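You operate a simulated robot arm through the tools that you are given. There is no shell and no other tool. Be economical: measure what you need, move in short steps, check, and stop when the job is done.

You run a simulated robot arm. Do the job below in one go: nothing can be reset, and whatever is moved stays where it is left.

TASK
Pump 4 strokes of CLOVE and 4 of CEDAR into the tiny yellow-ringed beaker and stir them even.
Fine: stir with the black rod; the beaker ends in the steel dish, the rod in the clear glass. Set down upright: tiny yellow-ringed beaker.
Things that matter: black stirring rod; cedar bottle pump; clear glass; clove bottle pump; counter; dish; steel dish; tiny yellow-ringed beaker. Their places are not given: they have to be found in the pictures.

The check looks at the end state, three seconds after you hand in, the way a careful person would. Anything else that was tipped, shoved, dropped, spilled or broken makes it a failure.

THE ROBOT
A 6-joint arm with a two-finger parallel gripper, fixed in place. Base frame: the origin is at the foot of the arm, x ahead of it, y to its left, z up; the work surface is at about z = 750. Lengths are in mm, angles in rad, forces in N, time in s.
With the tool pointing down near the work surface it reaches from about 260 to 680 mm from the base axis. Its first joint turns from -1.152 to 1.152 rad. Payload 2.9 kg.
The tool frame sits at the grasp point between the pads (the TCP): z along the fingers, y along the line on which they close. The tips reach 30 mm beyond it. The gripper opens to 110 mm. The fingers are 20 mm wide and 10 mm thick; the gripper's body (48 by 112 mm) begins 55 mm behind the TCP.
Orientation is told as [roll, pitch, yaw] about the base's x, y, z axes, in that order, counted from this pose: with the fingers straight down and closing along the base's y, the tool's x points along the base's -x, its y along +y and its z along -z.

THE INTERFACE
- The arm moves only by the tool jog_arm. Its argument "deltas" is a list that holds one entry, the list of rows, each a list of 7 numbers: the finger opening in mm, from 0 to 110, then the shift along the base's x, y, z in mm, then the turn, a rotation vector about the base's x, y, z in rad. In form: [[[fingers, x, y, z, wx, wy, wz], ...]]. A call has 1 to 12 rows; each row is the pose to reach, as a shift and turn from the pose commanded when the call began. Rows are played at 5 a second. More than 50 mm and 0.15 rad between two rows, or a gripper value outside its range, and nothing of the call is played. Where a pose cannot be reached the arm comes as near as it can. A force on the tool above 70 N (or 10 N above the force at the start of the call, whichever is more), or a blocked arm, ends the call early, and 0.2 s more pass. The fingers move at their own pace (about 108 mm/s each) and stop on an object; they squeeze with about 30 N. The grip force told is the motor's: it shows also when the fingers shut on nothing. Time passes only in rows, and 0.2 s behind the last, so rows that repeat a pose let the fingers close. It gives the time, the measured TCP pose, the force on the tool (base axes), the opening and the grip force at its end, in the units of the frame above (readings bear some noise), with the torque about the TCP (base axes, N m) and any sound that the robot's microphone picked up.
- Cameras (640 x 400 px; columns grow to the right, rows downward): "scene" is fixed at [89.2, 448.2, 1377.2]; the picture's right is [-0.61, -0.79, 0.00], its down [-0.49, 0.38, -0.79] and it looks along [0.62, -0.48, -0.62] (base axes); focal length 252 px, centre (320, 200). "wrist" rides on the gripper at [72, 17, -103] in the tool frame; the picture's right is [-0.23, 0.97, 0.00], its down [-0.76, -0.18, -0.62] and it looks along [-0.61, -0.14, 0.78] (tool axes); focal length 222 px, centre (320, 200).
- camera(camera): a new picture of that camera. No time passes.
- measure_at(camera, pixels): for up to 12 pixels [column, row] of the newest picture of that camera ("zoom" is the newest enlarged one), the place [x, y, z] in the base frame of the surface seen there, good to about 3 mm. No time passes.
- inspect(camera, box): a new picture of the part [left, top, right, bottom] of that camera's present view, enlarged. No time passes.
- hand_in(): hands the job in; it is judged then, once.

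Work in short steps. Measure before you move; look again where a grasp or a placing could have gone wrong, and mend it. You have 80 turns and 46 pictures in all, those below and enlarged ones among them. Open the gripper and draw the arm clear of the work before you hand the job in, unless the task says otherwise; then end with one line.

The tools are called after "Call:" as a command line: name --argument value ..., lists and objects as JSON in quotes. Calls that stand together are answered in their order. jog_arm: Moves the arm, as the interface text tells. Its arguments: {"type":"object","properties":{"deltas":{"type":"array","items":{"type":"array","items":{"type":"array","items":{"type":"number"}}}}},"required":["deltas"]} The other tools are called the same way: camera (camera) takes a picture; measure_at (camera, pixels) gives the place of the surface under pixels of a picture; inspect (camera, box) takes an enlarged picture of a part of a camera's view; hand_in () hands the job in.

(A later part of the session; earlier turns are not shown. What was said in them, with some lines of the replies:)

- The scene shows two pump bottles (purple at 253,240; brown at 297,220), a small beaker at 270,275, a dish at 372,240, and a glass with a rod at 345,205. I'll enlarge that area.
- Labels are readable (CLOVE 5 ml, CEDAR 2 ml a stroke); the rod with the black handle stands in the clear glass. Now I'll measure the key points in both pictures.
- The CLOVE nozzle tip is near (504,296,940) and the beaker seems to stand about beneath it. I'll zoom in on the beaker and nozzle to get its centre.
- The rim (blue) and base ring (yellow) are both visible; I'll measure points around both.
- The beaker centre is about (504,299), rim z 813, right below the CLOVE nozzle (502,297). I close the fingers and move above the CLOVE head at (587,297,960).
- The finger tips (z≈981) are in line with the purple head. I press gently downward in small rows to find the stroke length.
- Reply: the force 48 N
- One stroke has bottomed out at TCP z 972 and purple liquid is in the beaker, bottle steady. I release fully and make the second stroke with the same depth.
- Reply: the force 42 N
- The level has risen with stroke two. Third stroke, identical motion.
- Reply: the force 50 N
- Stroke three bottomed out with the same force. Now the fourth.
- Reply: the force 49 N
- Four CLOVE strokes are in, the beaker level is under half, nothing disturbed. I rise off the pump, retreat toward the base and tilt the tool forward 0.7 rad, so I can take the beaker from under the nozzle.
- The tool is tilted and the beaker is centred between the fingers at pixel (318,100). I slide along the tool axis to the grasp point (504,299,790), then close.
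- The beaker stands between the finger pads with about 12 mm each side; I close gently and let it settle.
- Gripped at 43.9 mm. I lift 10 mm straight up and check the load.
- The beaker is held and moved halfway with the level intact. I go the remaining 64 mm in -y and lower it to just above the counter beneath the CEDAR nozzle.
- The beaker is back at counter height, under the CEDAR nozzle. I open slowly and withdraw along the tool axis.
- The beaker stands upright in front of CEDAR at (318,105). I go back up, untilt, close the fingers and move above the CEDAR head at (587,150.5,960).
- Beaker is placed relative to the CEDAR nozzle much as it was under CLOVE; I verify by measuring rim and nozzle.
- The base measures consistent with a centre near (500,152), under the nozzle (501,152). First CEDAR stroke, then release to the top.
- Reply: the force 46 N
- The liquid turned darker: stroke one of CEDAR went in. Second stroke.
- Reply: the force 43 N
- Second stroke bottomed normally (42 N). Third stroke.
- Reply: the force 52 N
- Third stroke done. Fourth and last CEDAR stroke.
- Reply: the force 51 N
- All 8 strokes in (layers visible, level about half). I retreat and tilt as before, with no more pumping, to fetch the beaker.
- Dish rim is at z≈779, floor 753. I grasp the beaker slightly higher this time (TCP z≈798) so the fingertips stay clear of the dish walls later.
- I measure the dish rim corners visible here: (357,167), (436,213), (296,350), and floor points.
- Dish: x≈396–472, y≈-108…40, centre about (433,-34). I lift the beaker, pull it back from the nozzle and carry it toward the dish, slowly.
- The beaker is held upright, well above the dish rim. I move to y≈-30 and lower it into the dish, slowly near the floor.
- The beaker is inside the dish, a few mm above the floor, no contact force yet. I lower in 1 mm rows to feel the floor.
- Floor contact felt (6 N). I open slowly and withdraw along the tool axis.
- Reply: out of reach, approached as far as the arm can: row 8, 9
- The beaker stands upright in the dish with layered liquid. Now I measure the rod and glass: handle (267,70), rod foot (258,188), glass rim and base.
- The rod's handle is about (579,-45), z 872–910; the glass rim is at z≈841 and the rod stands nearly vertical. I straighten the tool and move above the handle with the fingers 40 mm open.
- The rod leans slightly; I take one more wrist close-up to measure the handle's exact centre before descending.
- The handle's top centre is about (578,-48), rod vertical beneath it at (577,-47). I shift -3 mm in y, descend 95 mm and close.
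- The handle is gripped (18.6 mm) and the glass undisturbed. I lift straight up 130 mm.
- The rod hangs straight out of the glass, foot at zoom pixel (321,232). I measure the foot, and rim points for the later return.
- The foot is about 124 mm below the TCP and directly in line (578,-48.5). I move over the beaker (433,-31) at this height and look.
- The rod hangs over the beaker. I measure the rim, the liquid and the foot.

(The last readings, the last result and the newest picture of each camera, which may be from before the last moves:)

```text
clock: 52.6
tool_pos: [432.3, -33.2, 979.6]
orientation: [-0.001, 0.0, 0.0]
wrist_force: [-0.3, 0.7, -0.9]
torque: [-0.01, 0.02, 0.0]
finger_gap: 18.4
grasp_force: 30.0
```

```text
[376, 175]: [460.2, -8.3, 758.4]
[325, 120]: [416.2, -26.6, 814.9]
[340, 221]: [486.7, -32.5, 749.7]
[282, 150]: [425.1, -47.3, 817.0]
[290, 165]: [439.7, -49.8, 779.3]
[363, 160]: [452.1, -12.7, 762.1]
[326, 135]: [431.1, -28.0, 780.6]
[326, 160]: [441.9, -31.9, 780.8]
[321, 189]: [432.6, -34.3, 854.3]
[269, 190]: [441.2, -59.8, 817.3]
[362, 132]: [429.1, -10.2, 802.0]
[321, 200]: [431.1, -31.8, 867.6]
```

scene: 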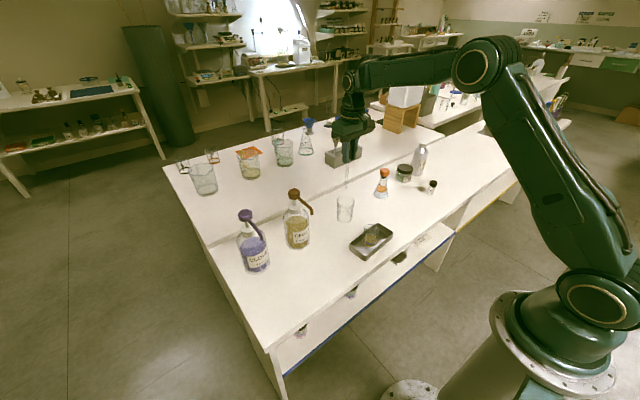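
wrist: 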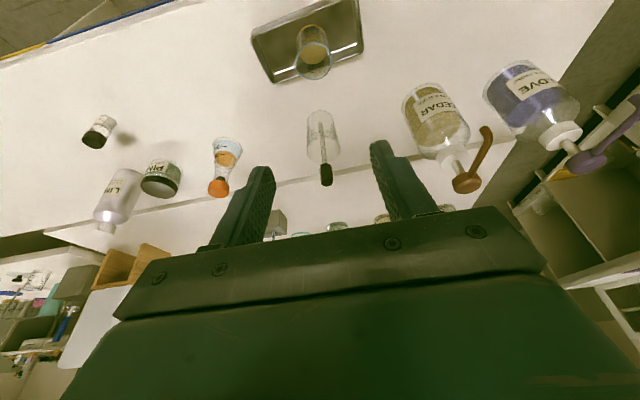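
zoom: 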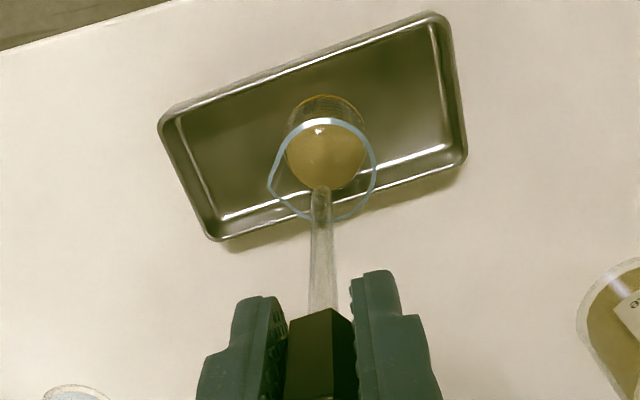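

The beaker centre is about (439.5,-31), liquid surface z 780, rod foot (432.5,-34). I shift +7,+2 and lower into the beaker to foot z≈764.

Call:
jog_arm --deltas '[[[10, 4, 1, 0, 0, 0, 0], [10, 7, 2, 0, 0, 0, 0], [10, 7, 2, -20, 0, 0, 0], [10, 7, 2, -40, 0, 0, 0], [10, 7, 2, -60, 0, 0, 0], [10, 7, 2, -75, 0, 0, 0], [10, 7, 2, -83, 0, 0, 0], [10, 7, 2, -87, 0, 0, 0], [10, 7, 2, -87, 0, 0, 0]]]'

Call:
inspect --camera "wrist" --box '[240, 40, 400, 200]'

Call:
inspect --camera "scene" --box '[330, 190, 410, 260]'

```text
clock: 54.6
tool_pos: [441.8, -30.4, 892.7]
orientation: [-0.001, -0.002, 0.001]
wrist_force: [0.0, -0.6, 3.5]
torque: [-0.02, 0.05, 0.02]
finger_gap: 18.4
grasp_force: 30.1
```

```text
2.50 times, centred on (320, 120) of wrist
```

zoom: 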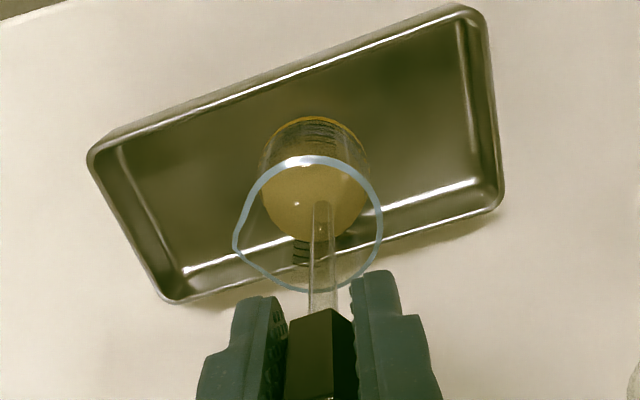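

```text
5.71 times, centred on (370, 225) of scene
```

zoom: 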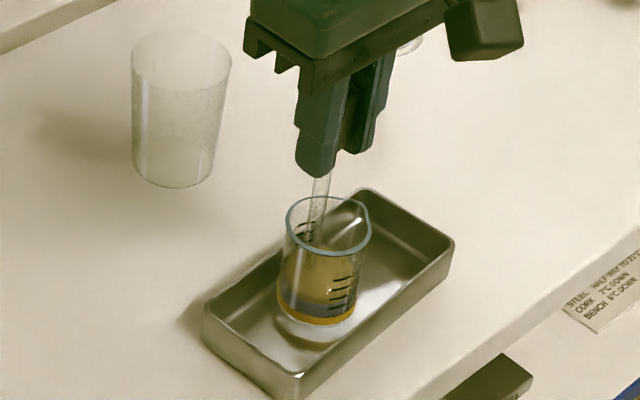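

The rod enters the liquid at its centre (322,202); the 3.5 N suggests the foot just touches the floor. I raise 2.5 mm and stir two circles of 9 mm radius.

Call:
jog_arm --deltas '[[[10, 0, -1, 2.5, 0, 0, 0], [10, 9, -1, 2.5, 0, 0, 0], [10, 6.4, 5.4, 2.5, 0, 0, 0], [10, 0, 8, 2.5, 0, 0, 0], [10, -6.4, 5.4, 2.5, 0, 0, 0], [10, -9, -1, 2.5, 0, 0, 0], [10, -6.4, -7.4, 2.5, 0, 0, 0], [10, 0, -10, 2.5, 0, 0, 0], [10, 6.4, -7.4, 2.5, 0, 0, 0], [10, 9, -1, 2.5, 0, 0, 0], [10, 6.4, 5.4, 2.5, 0, 0, 0], [10, 0, 8, 2.5, 0, 0, 0]]]'

Call:
inspect --camera "scene" --box '[330, 190, 410, 260]'

```text
clock: 57.2
tool_pos: [440.6, -21.3, 894.6]
orientation: [0.0, -0.002, -0.001]
wrist_force: [0.9, -1.0, -1.1]
torque: [0.03, -0.02, -0.03]
finger_gap: 18.2
grasp_force: 30.2
```

```text
5.71 times, centred on (370, 225) of scene
```

zoom: 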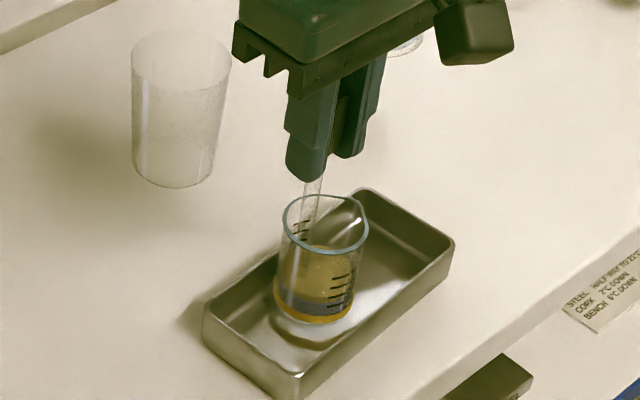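

Layers are still visible and the beaker barely moved; I continue with a slightly smaller radius (7 mm), two quicker circles.

Call:
jog_arm --deltas '[[[10, 6.1, -5.5, 0, 0, 0, 0], [10, 6.1, -12.5, 0, 0, 0, 0], [10, 0, -16, 0, 0, 0, 0], [10, -6.1, -12.5, 0, 0, 0, 0], [10, -6.1, -5.5, 0, 0, 0, 0], [10, 0, -2, 0, 0, 0, 0], [10, 6.1, -5.5, 0, 0, 0, 0], [10, 6.1, -12.5, 0, 0, 0, 0], [10, 0, -16, 0, 0, 0, 0], [10, -6.1, -12.5, 0, 0, 0, 0], [10, -6.1, -5.5, 0, 0, 0, 0], [10, 0, -2, 0, 0, 0, 0]]]'

```text
clock: 59.8
tool_pos: [441.1, -23.6, 894.6]
orientation: [0.002, 0.0, 0.0]
wrist_force: [0.1, 0.1, -0.2]
torque: [-0.03, 0.03, -0.02]
finger_gap: 18.4
grasp_force: 30.0
```

No side force. Two more circles, identical.

Call:
jog_arm --deltas '[[[10, 6.1, -3.5, 0, 0, 0, 0], [10, 6.1, -10.5, 0, 0, 0, 0], [10, 0, -14, 0, 0, 0, 0], [10, -6.1, -10.5, 0, 0, 0, 0], [10, -6.1, -3.5, 0, 0, 0, 0], [10, 0, 0, 0, 0, 0, 0], [10, 6.1, -3.5, 0, 0, 0, 0], [10, 6.1, -10.5, 0, 0, 0, 0], [10, 0, -14, 0, 0, 0, 0], [10, -6.1, -10.5, 0, 0, 0, 0], [10, -6.1, -3.5, 0, 0, 0, 0], [10, 0, 0, 0, 0, 0, 0]]]'

Call:
inspect --camera "scene" --box '[330, 190, 410, 260]'

```text
clock: 62.4
tool_pos: [440.3, -23.6, 894.9]
orientation: [0.0, 0.001, -0.001]
wrist_force: [-0.5, -0.7, -0.2]
torque: [0.0, -0.01, 0.0]
finger_gap: 18.6
grasp_force: 29.8
```

```text
5.71 times, centred on (370, 225) of scene
```

zoom: 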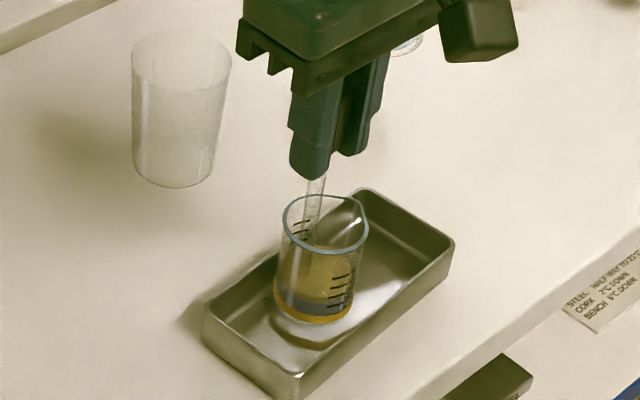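

The purple layer at the bottom persists, so the foot may be too shallow. I return to the centre and lower in small rows to feel the floor.

Call:
jog_arm --deltas '[[[10, 0, -4, 0, 0, 0, 0], [10, 0, -7, 0, 0, 0, 0], [10, 0, -7, -2, 0, 0, 0], [10, 0, -7, -3, 0, 0, 0], [10, 0, -7, -3, 0, 0, 0]]]'

Call:
inspect --camera "wrist" --box '[270, 80, 370, 180]'

```text
clock: 63.6
tool_pos: [440.1, -30.6, 893.0]
orientation: [-0.001, 0.0, 0.0]
wrist_force: [0.3, -0.1, 1.0]
torque: [-0.01, 0.04, -0.03]
finger_gap: 18.4
grasp_force: 30.5
```

```text
4.00 times, centred on (320, 130) of wrist
```

zoom: 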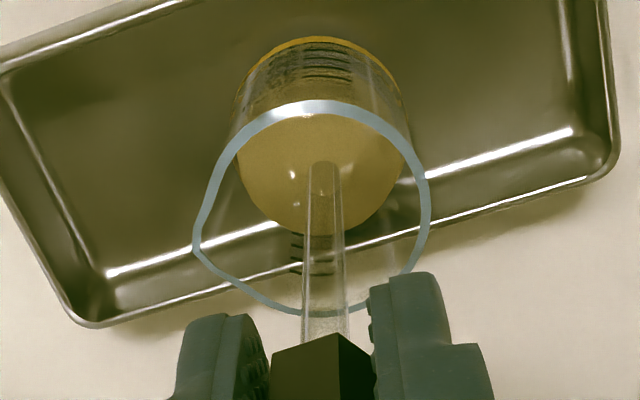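

I measure the rod's lower end and the liquid surface around it to know the real depth.

Call:
measure_at --camera "zoom" --pixels '[[323, 164], [323, 170], [323, 180], [323, 200], [285, 165], [360, 165], [300, 215], [323, 135]]'

```text
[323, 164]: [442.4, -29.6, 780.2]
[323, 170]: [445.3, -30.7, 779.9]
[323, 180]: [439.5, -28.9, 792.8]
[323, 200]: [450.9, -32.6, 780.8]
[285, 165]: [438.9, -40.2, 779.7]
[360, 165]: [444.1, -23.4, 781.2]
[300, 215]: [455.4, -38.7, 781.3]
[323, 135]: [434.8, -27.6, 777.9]
```

The rod enters the liquid (surface z 780) at the beaker's centre, reaching nearly the floor, so it just needs more stirring. Three faster circles, 8 mm radius, foot just off the floor.

Call:
jog_arm --deltas '[[[10, 8, 0, 1, 0, 0, 0], [10, 0, 8, 1, 0, 0, 0], [10, -8, 0, 1, 0, 0, 0], [10, 0, -8, 1, 0, 0, 0], [10, 8, 0, 1, 0, 0, 0], [10, 0, 8, 1, 0, 0, 0], [10, -8, 0, 1, 0, 0, 0], [10, 0, -8, 1, 0, 0, 0], [10, 8, 0, 1, 0, 0, 0], [10, 0, 8, 1, 0, 0, 0], [10, -8, 0, 1, 0, 0, 0], [10, 0, 0, 1, 0, 0, 0]]]'

Call:
inspect --camera "scene" --box '[350, 210, 400, 250]'

```text
clock: 66.2
tool_pos: [439.9, -30.1, 895.6]
orientation: [0.001, 0.0, 0.0]
wrist_force: [-0.1, 0.6, -0.1]
torque: [0.04, -0.02, -0.02]
finger_gap: 18.5
grasp_force: 30.1
```

```text
10.00 times, centred on (375, 230) of scene
```

zoom: 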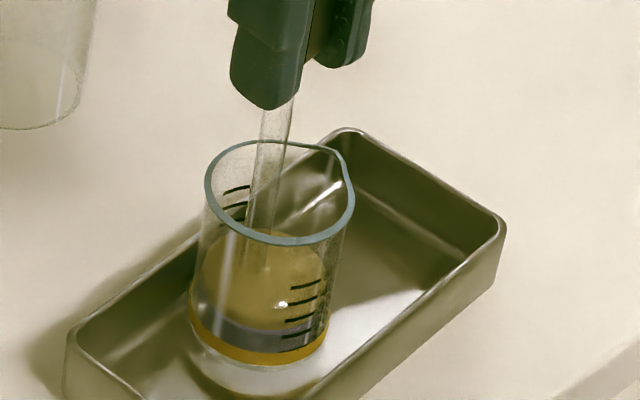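

The surface is still tan and the side greyish, so mixing is incomplete. I keep stirring with some up-and-down motion.

Call:
jog_arm --deltas '[[[10, 9, 0, 0, 0, 0, 0], [10, 0, 9, 2, 0, 0, 0], [10, -9, 0, 4, 0, 0, 0], [10, 0, -9, 2, 0, 0, 0], [10, 9, 0, 0, 0, 0, 0], [10, 0, 9, 2, 0, 0, 0], [10, -9, 0, 4, 0, 0, 0], [10, 0, -9, 2, 0, 0, 0], [10, 9, 0, 0, 0, 0, 0], [10, 0, 9, 2, 0, 0, 0], [10, -9, 0, 4, 0, 0, 0], [10, 0, 0, 0, 0, 0, 0]]]'

Call:
inspect --camera "scene" --box '[350, 210, 400, 250]'

```text
clock: 68.8
tool_pos: [440.3, -31.5, 894.5]
orientation: [-0.002, -0.001, 0.0]
wrist_force: [0.2, 0.1, -1.3]
torque: [-0.02, 0.03, 0.0]
finger_gap: 18.5
grasp_force: 30.2
```

```text
10.00 times, centred on (375, 230) of scene
```

zoom: 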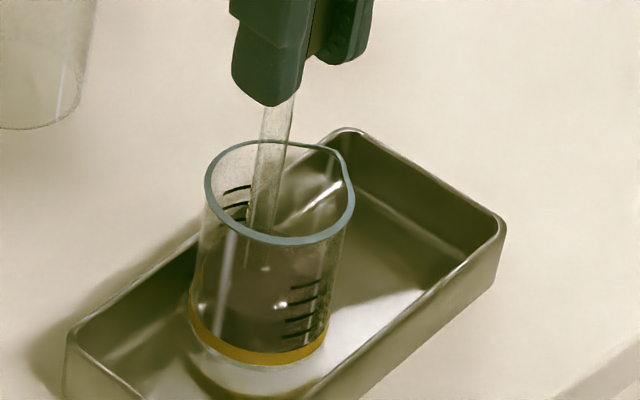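

The liquid is now one even mauve-brown. One more set of circles for safety.

Call:
jog_arm --deltas '[[[10, 8, 0, 0, 0, 0, 0], [10, 0, 8, 2, 0, 0, 0], [10, -8, 0, 3, 0, 0, 0], [10, 0, -8, 2, 0, 0, 0], [10, 8, 0, 0, 0, 0, 0], [10, 0, 8, 2, 0, 0, 0], [10, -8, 0, 3, 0, 0, 0], [10, 0, -8, 2, 0, 0, 0], [10, 8, 0, 0, 0, 0, 0], [10, 0, 8, 2, 0, 0, 0], [10, 0, 0, 0, 0, 0, 0], [10, 0, 0, 0, 0, 0, 0]]]'

```text
clock: 71.4
tool_pos: [441.7, -31.2, 892.4]
orientation: [0.0, 0.0, 0.0]
wrist_force: [0.0, -0.2, 0.7]
torque: [0.0, 0.02, -0.03]
finger_gap: 18.5
grasp_force: 30.0
```

I lift the rod straight out slowly, letting it drain above the beaker for a moment.

Call:
jog_arm --deltas '[[[10, 0, 0, 12, 0, 0, 0], [10, 0, 0, 25, 0, 0, 0], [10, 0, 0, 38, 0, 0, 0], [10, 0, 0, 38, 0, 0, 0], [10, 0, 0, 38, 0, 0, 0], [10, 0, 0, 38, 0, 0, 0], [10, 0, 0, 60, 0, 0, 0], [10, 0, 0, 90, 0, 0, 0], [10, 0, 0, 127, 0, 0, 0], [10, 0, 0, 127, 0, 0, 0]]]'

Call:
camera --camera "wrist"

```text
clock: 73.6
tool_pos: [441.3, -30.7, 1022.7]
orientation: [0.001, 0.001, 0.0]
wrist_force: [-0.1, -0.1, -1.2]
torque: [0.01, -0.04, -0.04]
finger_gap: 18.5
grasp_force: 30.1
```

```text
4 pictures are left
```

wrist: 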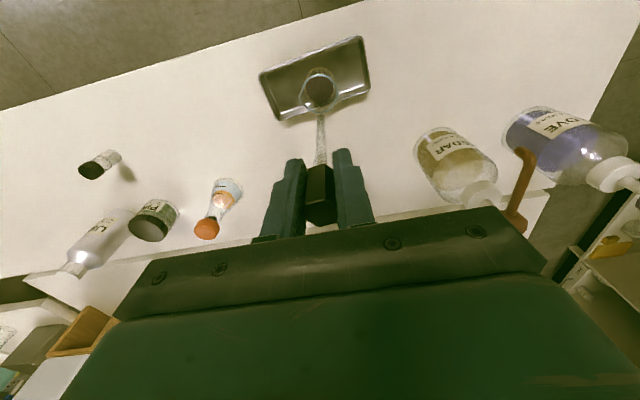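

The rod is out and straight, the beaker evenly coloured. I carry the rod back above the glass and verify alignment.

Call:
jog_arm --deltas '[[[10, 20, -3, 0, 0, 0, 0], [10, 50, -7, 0, 0, 0, 0], [10, 85, -11, 0, 0, 0, 0], [10, 115, -15, 0, 0, 0, 0], [10, 138, -18, 0, 0, 0, 0], [10, 138, -18, -20, 0, 0, 0], [10, 138, -18, -20, 0, 0, 0]]]'

Call:
inspect --camera "wrist" --box '[240, 40, 400, 200]'

Call:
measure_at --camera "zoom" --pixels '[[321, 200], [321, 190], [321, 210], [320, 130], [260, 170], [380, 170], [318, 230]]'

```text
clock: 75.2
tool_pos: [576.6, -48.2, 1000.3]
orientation: [0.0, 0.0, -0.001]
wrist_force: [-0.3, 0.1, 0.3]
torque: [-0.02, 0.0, 0.01]
finger_gap: 18.7
grasp_force: 30.4
```

```text
2.50 times, centred on (320, 120) of wrist
```

zoom: 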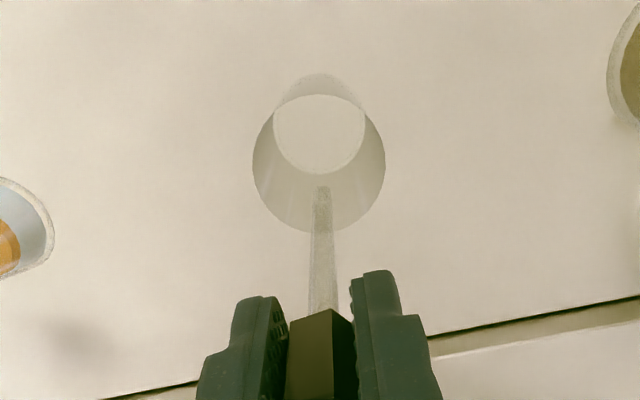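

```text
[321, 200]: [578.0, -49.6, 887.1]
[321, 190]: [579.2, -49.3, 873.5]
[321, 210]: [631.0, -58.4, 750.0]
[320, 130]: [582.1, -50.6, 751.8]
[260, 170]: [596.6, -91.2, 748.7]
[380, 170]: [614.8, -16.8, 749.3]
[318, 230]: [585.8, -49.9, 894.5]
```

The foot (579,-49) is over the glass's centre (≈581,-50). I lower by 109 mm to the rod's original height, then release.

Call:
jog_arm --deltas '[[[10, 1, -1, -25, 0, 0, 0], [10, 1, -1, -50, 0, 0, 0], [10, 1, -1, -75, 0, 0, 0], [10, 1, -1, -95, 0, 0, 0], [10, 1, -1, -104, 0, 0, 0], [10, 1, -1, -108, 0, 0, 0], [10, 1, -1, -110, 0, 0, 0], [10, 1, -1, -110, 0, 0, 0]]]'

```text
clock: 77.0
tool_pos: [579.8, -49.5, 890.5]
orientation: [0.0, 0.0, 0.001]
wrist_force: [0.1, -0.2, 3.3]
torque: [0.01, 0.0, -0.01]
finger_gap: 18.6
grasp_force: 30.1
```

The foot touches the glass floor (3.3 N). I open slowly to 40 mm and rise straight up.

Call:
jog_arm --deltas '[[[19, 0, 0, 0, 0, 0, 0], [22, 0, 0, 0, 0, 0, 0], [28, 0, 0, 0, 0, 0, 0], [40, 0, 0, 0, 0, 0, 0], [40, 0, 0, 0, 0, 0, 0], [40, 0, 0, 20, 0, 0, 0], [40, 0, 0, 50, 0, 0, 0], [40, 0, 0, 90, 0, 0, 0], [40, 0, 0, 135, 0, 0, 0], [40, -40, 10, 170, 0, 0, 0], [40, -85, 20, 190, 0, 0, 0], [40, -130, 30, 200, 0, 0, 0]]]'

Call:
inspect --camera "scene" --box '[220, 160, 420, 290]'

```text
refused: row 10 steps farther than a row can; nothing moved
```

```text
3.08 times, centred on (320, 225) of scene
```

zoom: 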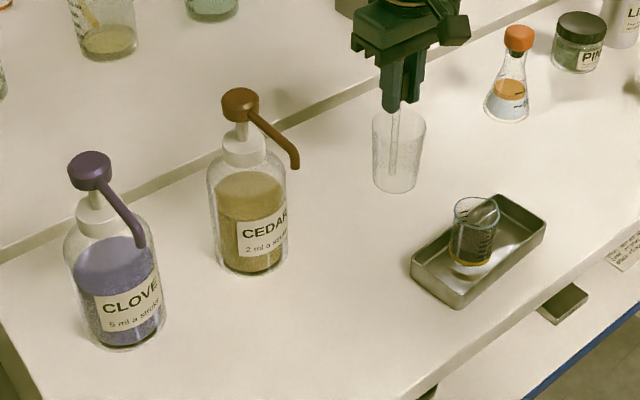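

The call was refused because of one oversized step; everything else looks in order. I repeat with smaller steps.

Call:
jog_arm --deltas '[[[19, 0, 0, 0, 0, 0, 0], [22, 0, 0, 0, 0, 0, 0], [28, 0, 0, 0, 0, 0, 0], [40, 0, 0, 0, 0, 0, 0], [40, 0, 0, 0, 0, 0, 0], [40, 0, 0, 20, 0, 0, 0], [40, 0, 0, 50, 0, 0, 0], [40, 0, 0, 90, 0, 0, 0], [40, 0, 0, 130, 0, 0, 0], [40, 0, 0, 170, 0, 0, 0], [40, -30, 5, 200, 0, 0, 0], [40, -60, 10, 225, 0, 0, 0]]]'

Call:
inspect --camera "scene" --box '[220, 160, 420, 290]'

```text
clock: 79.6
tool_pos: [517.7, -39.8, 1117.7]
orientation: [-0.001, 0.0, 0.0]
wrist_force: [-0.2, 0.1, -0.8]
torque: [-0.02, -0.02, 0.02]
finger_gap: 39.9
grasp_force: 0.0
```

```text
3.08 times, centred on (320, 225) of scene
```

zoom: 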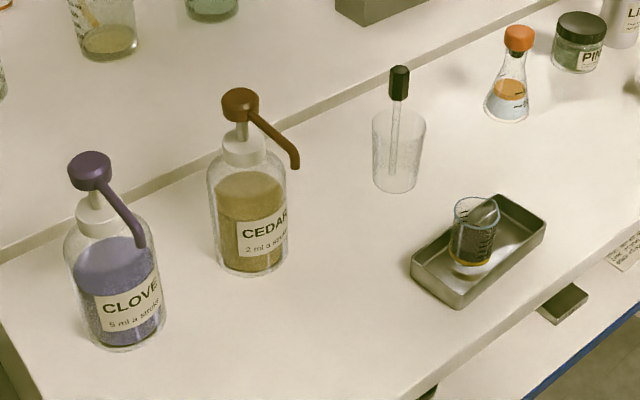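

The rod stands in the clear glass, the beaker is upright in the dish with even liquid, both pumps are up and nothing is spilled. The gripper is open and clear, so I hand in.

Call:
hand_in

```text
The job is handed in.
```

I pumped 4 strokes of CLOVE and 4 of CEDAR into the yellow-ringed beaker and stirred them to an even colour; the beaker stands upright in the steel dish, the black rod is back in the clear glass, and I saw nothing tipped or spilled.
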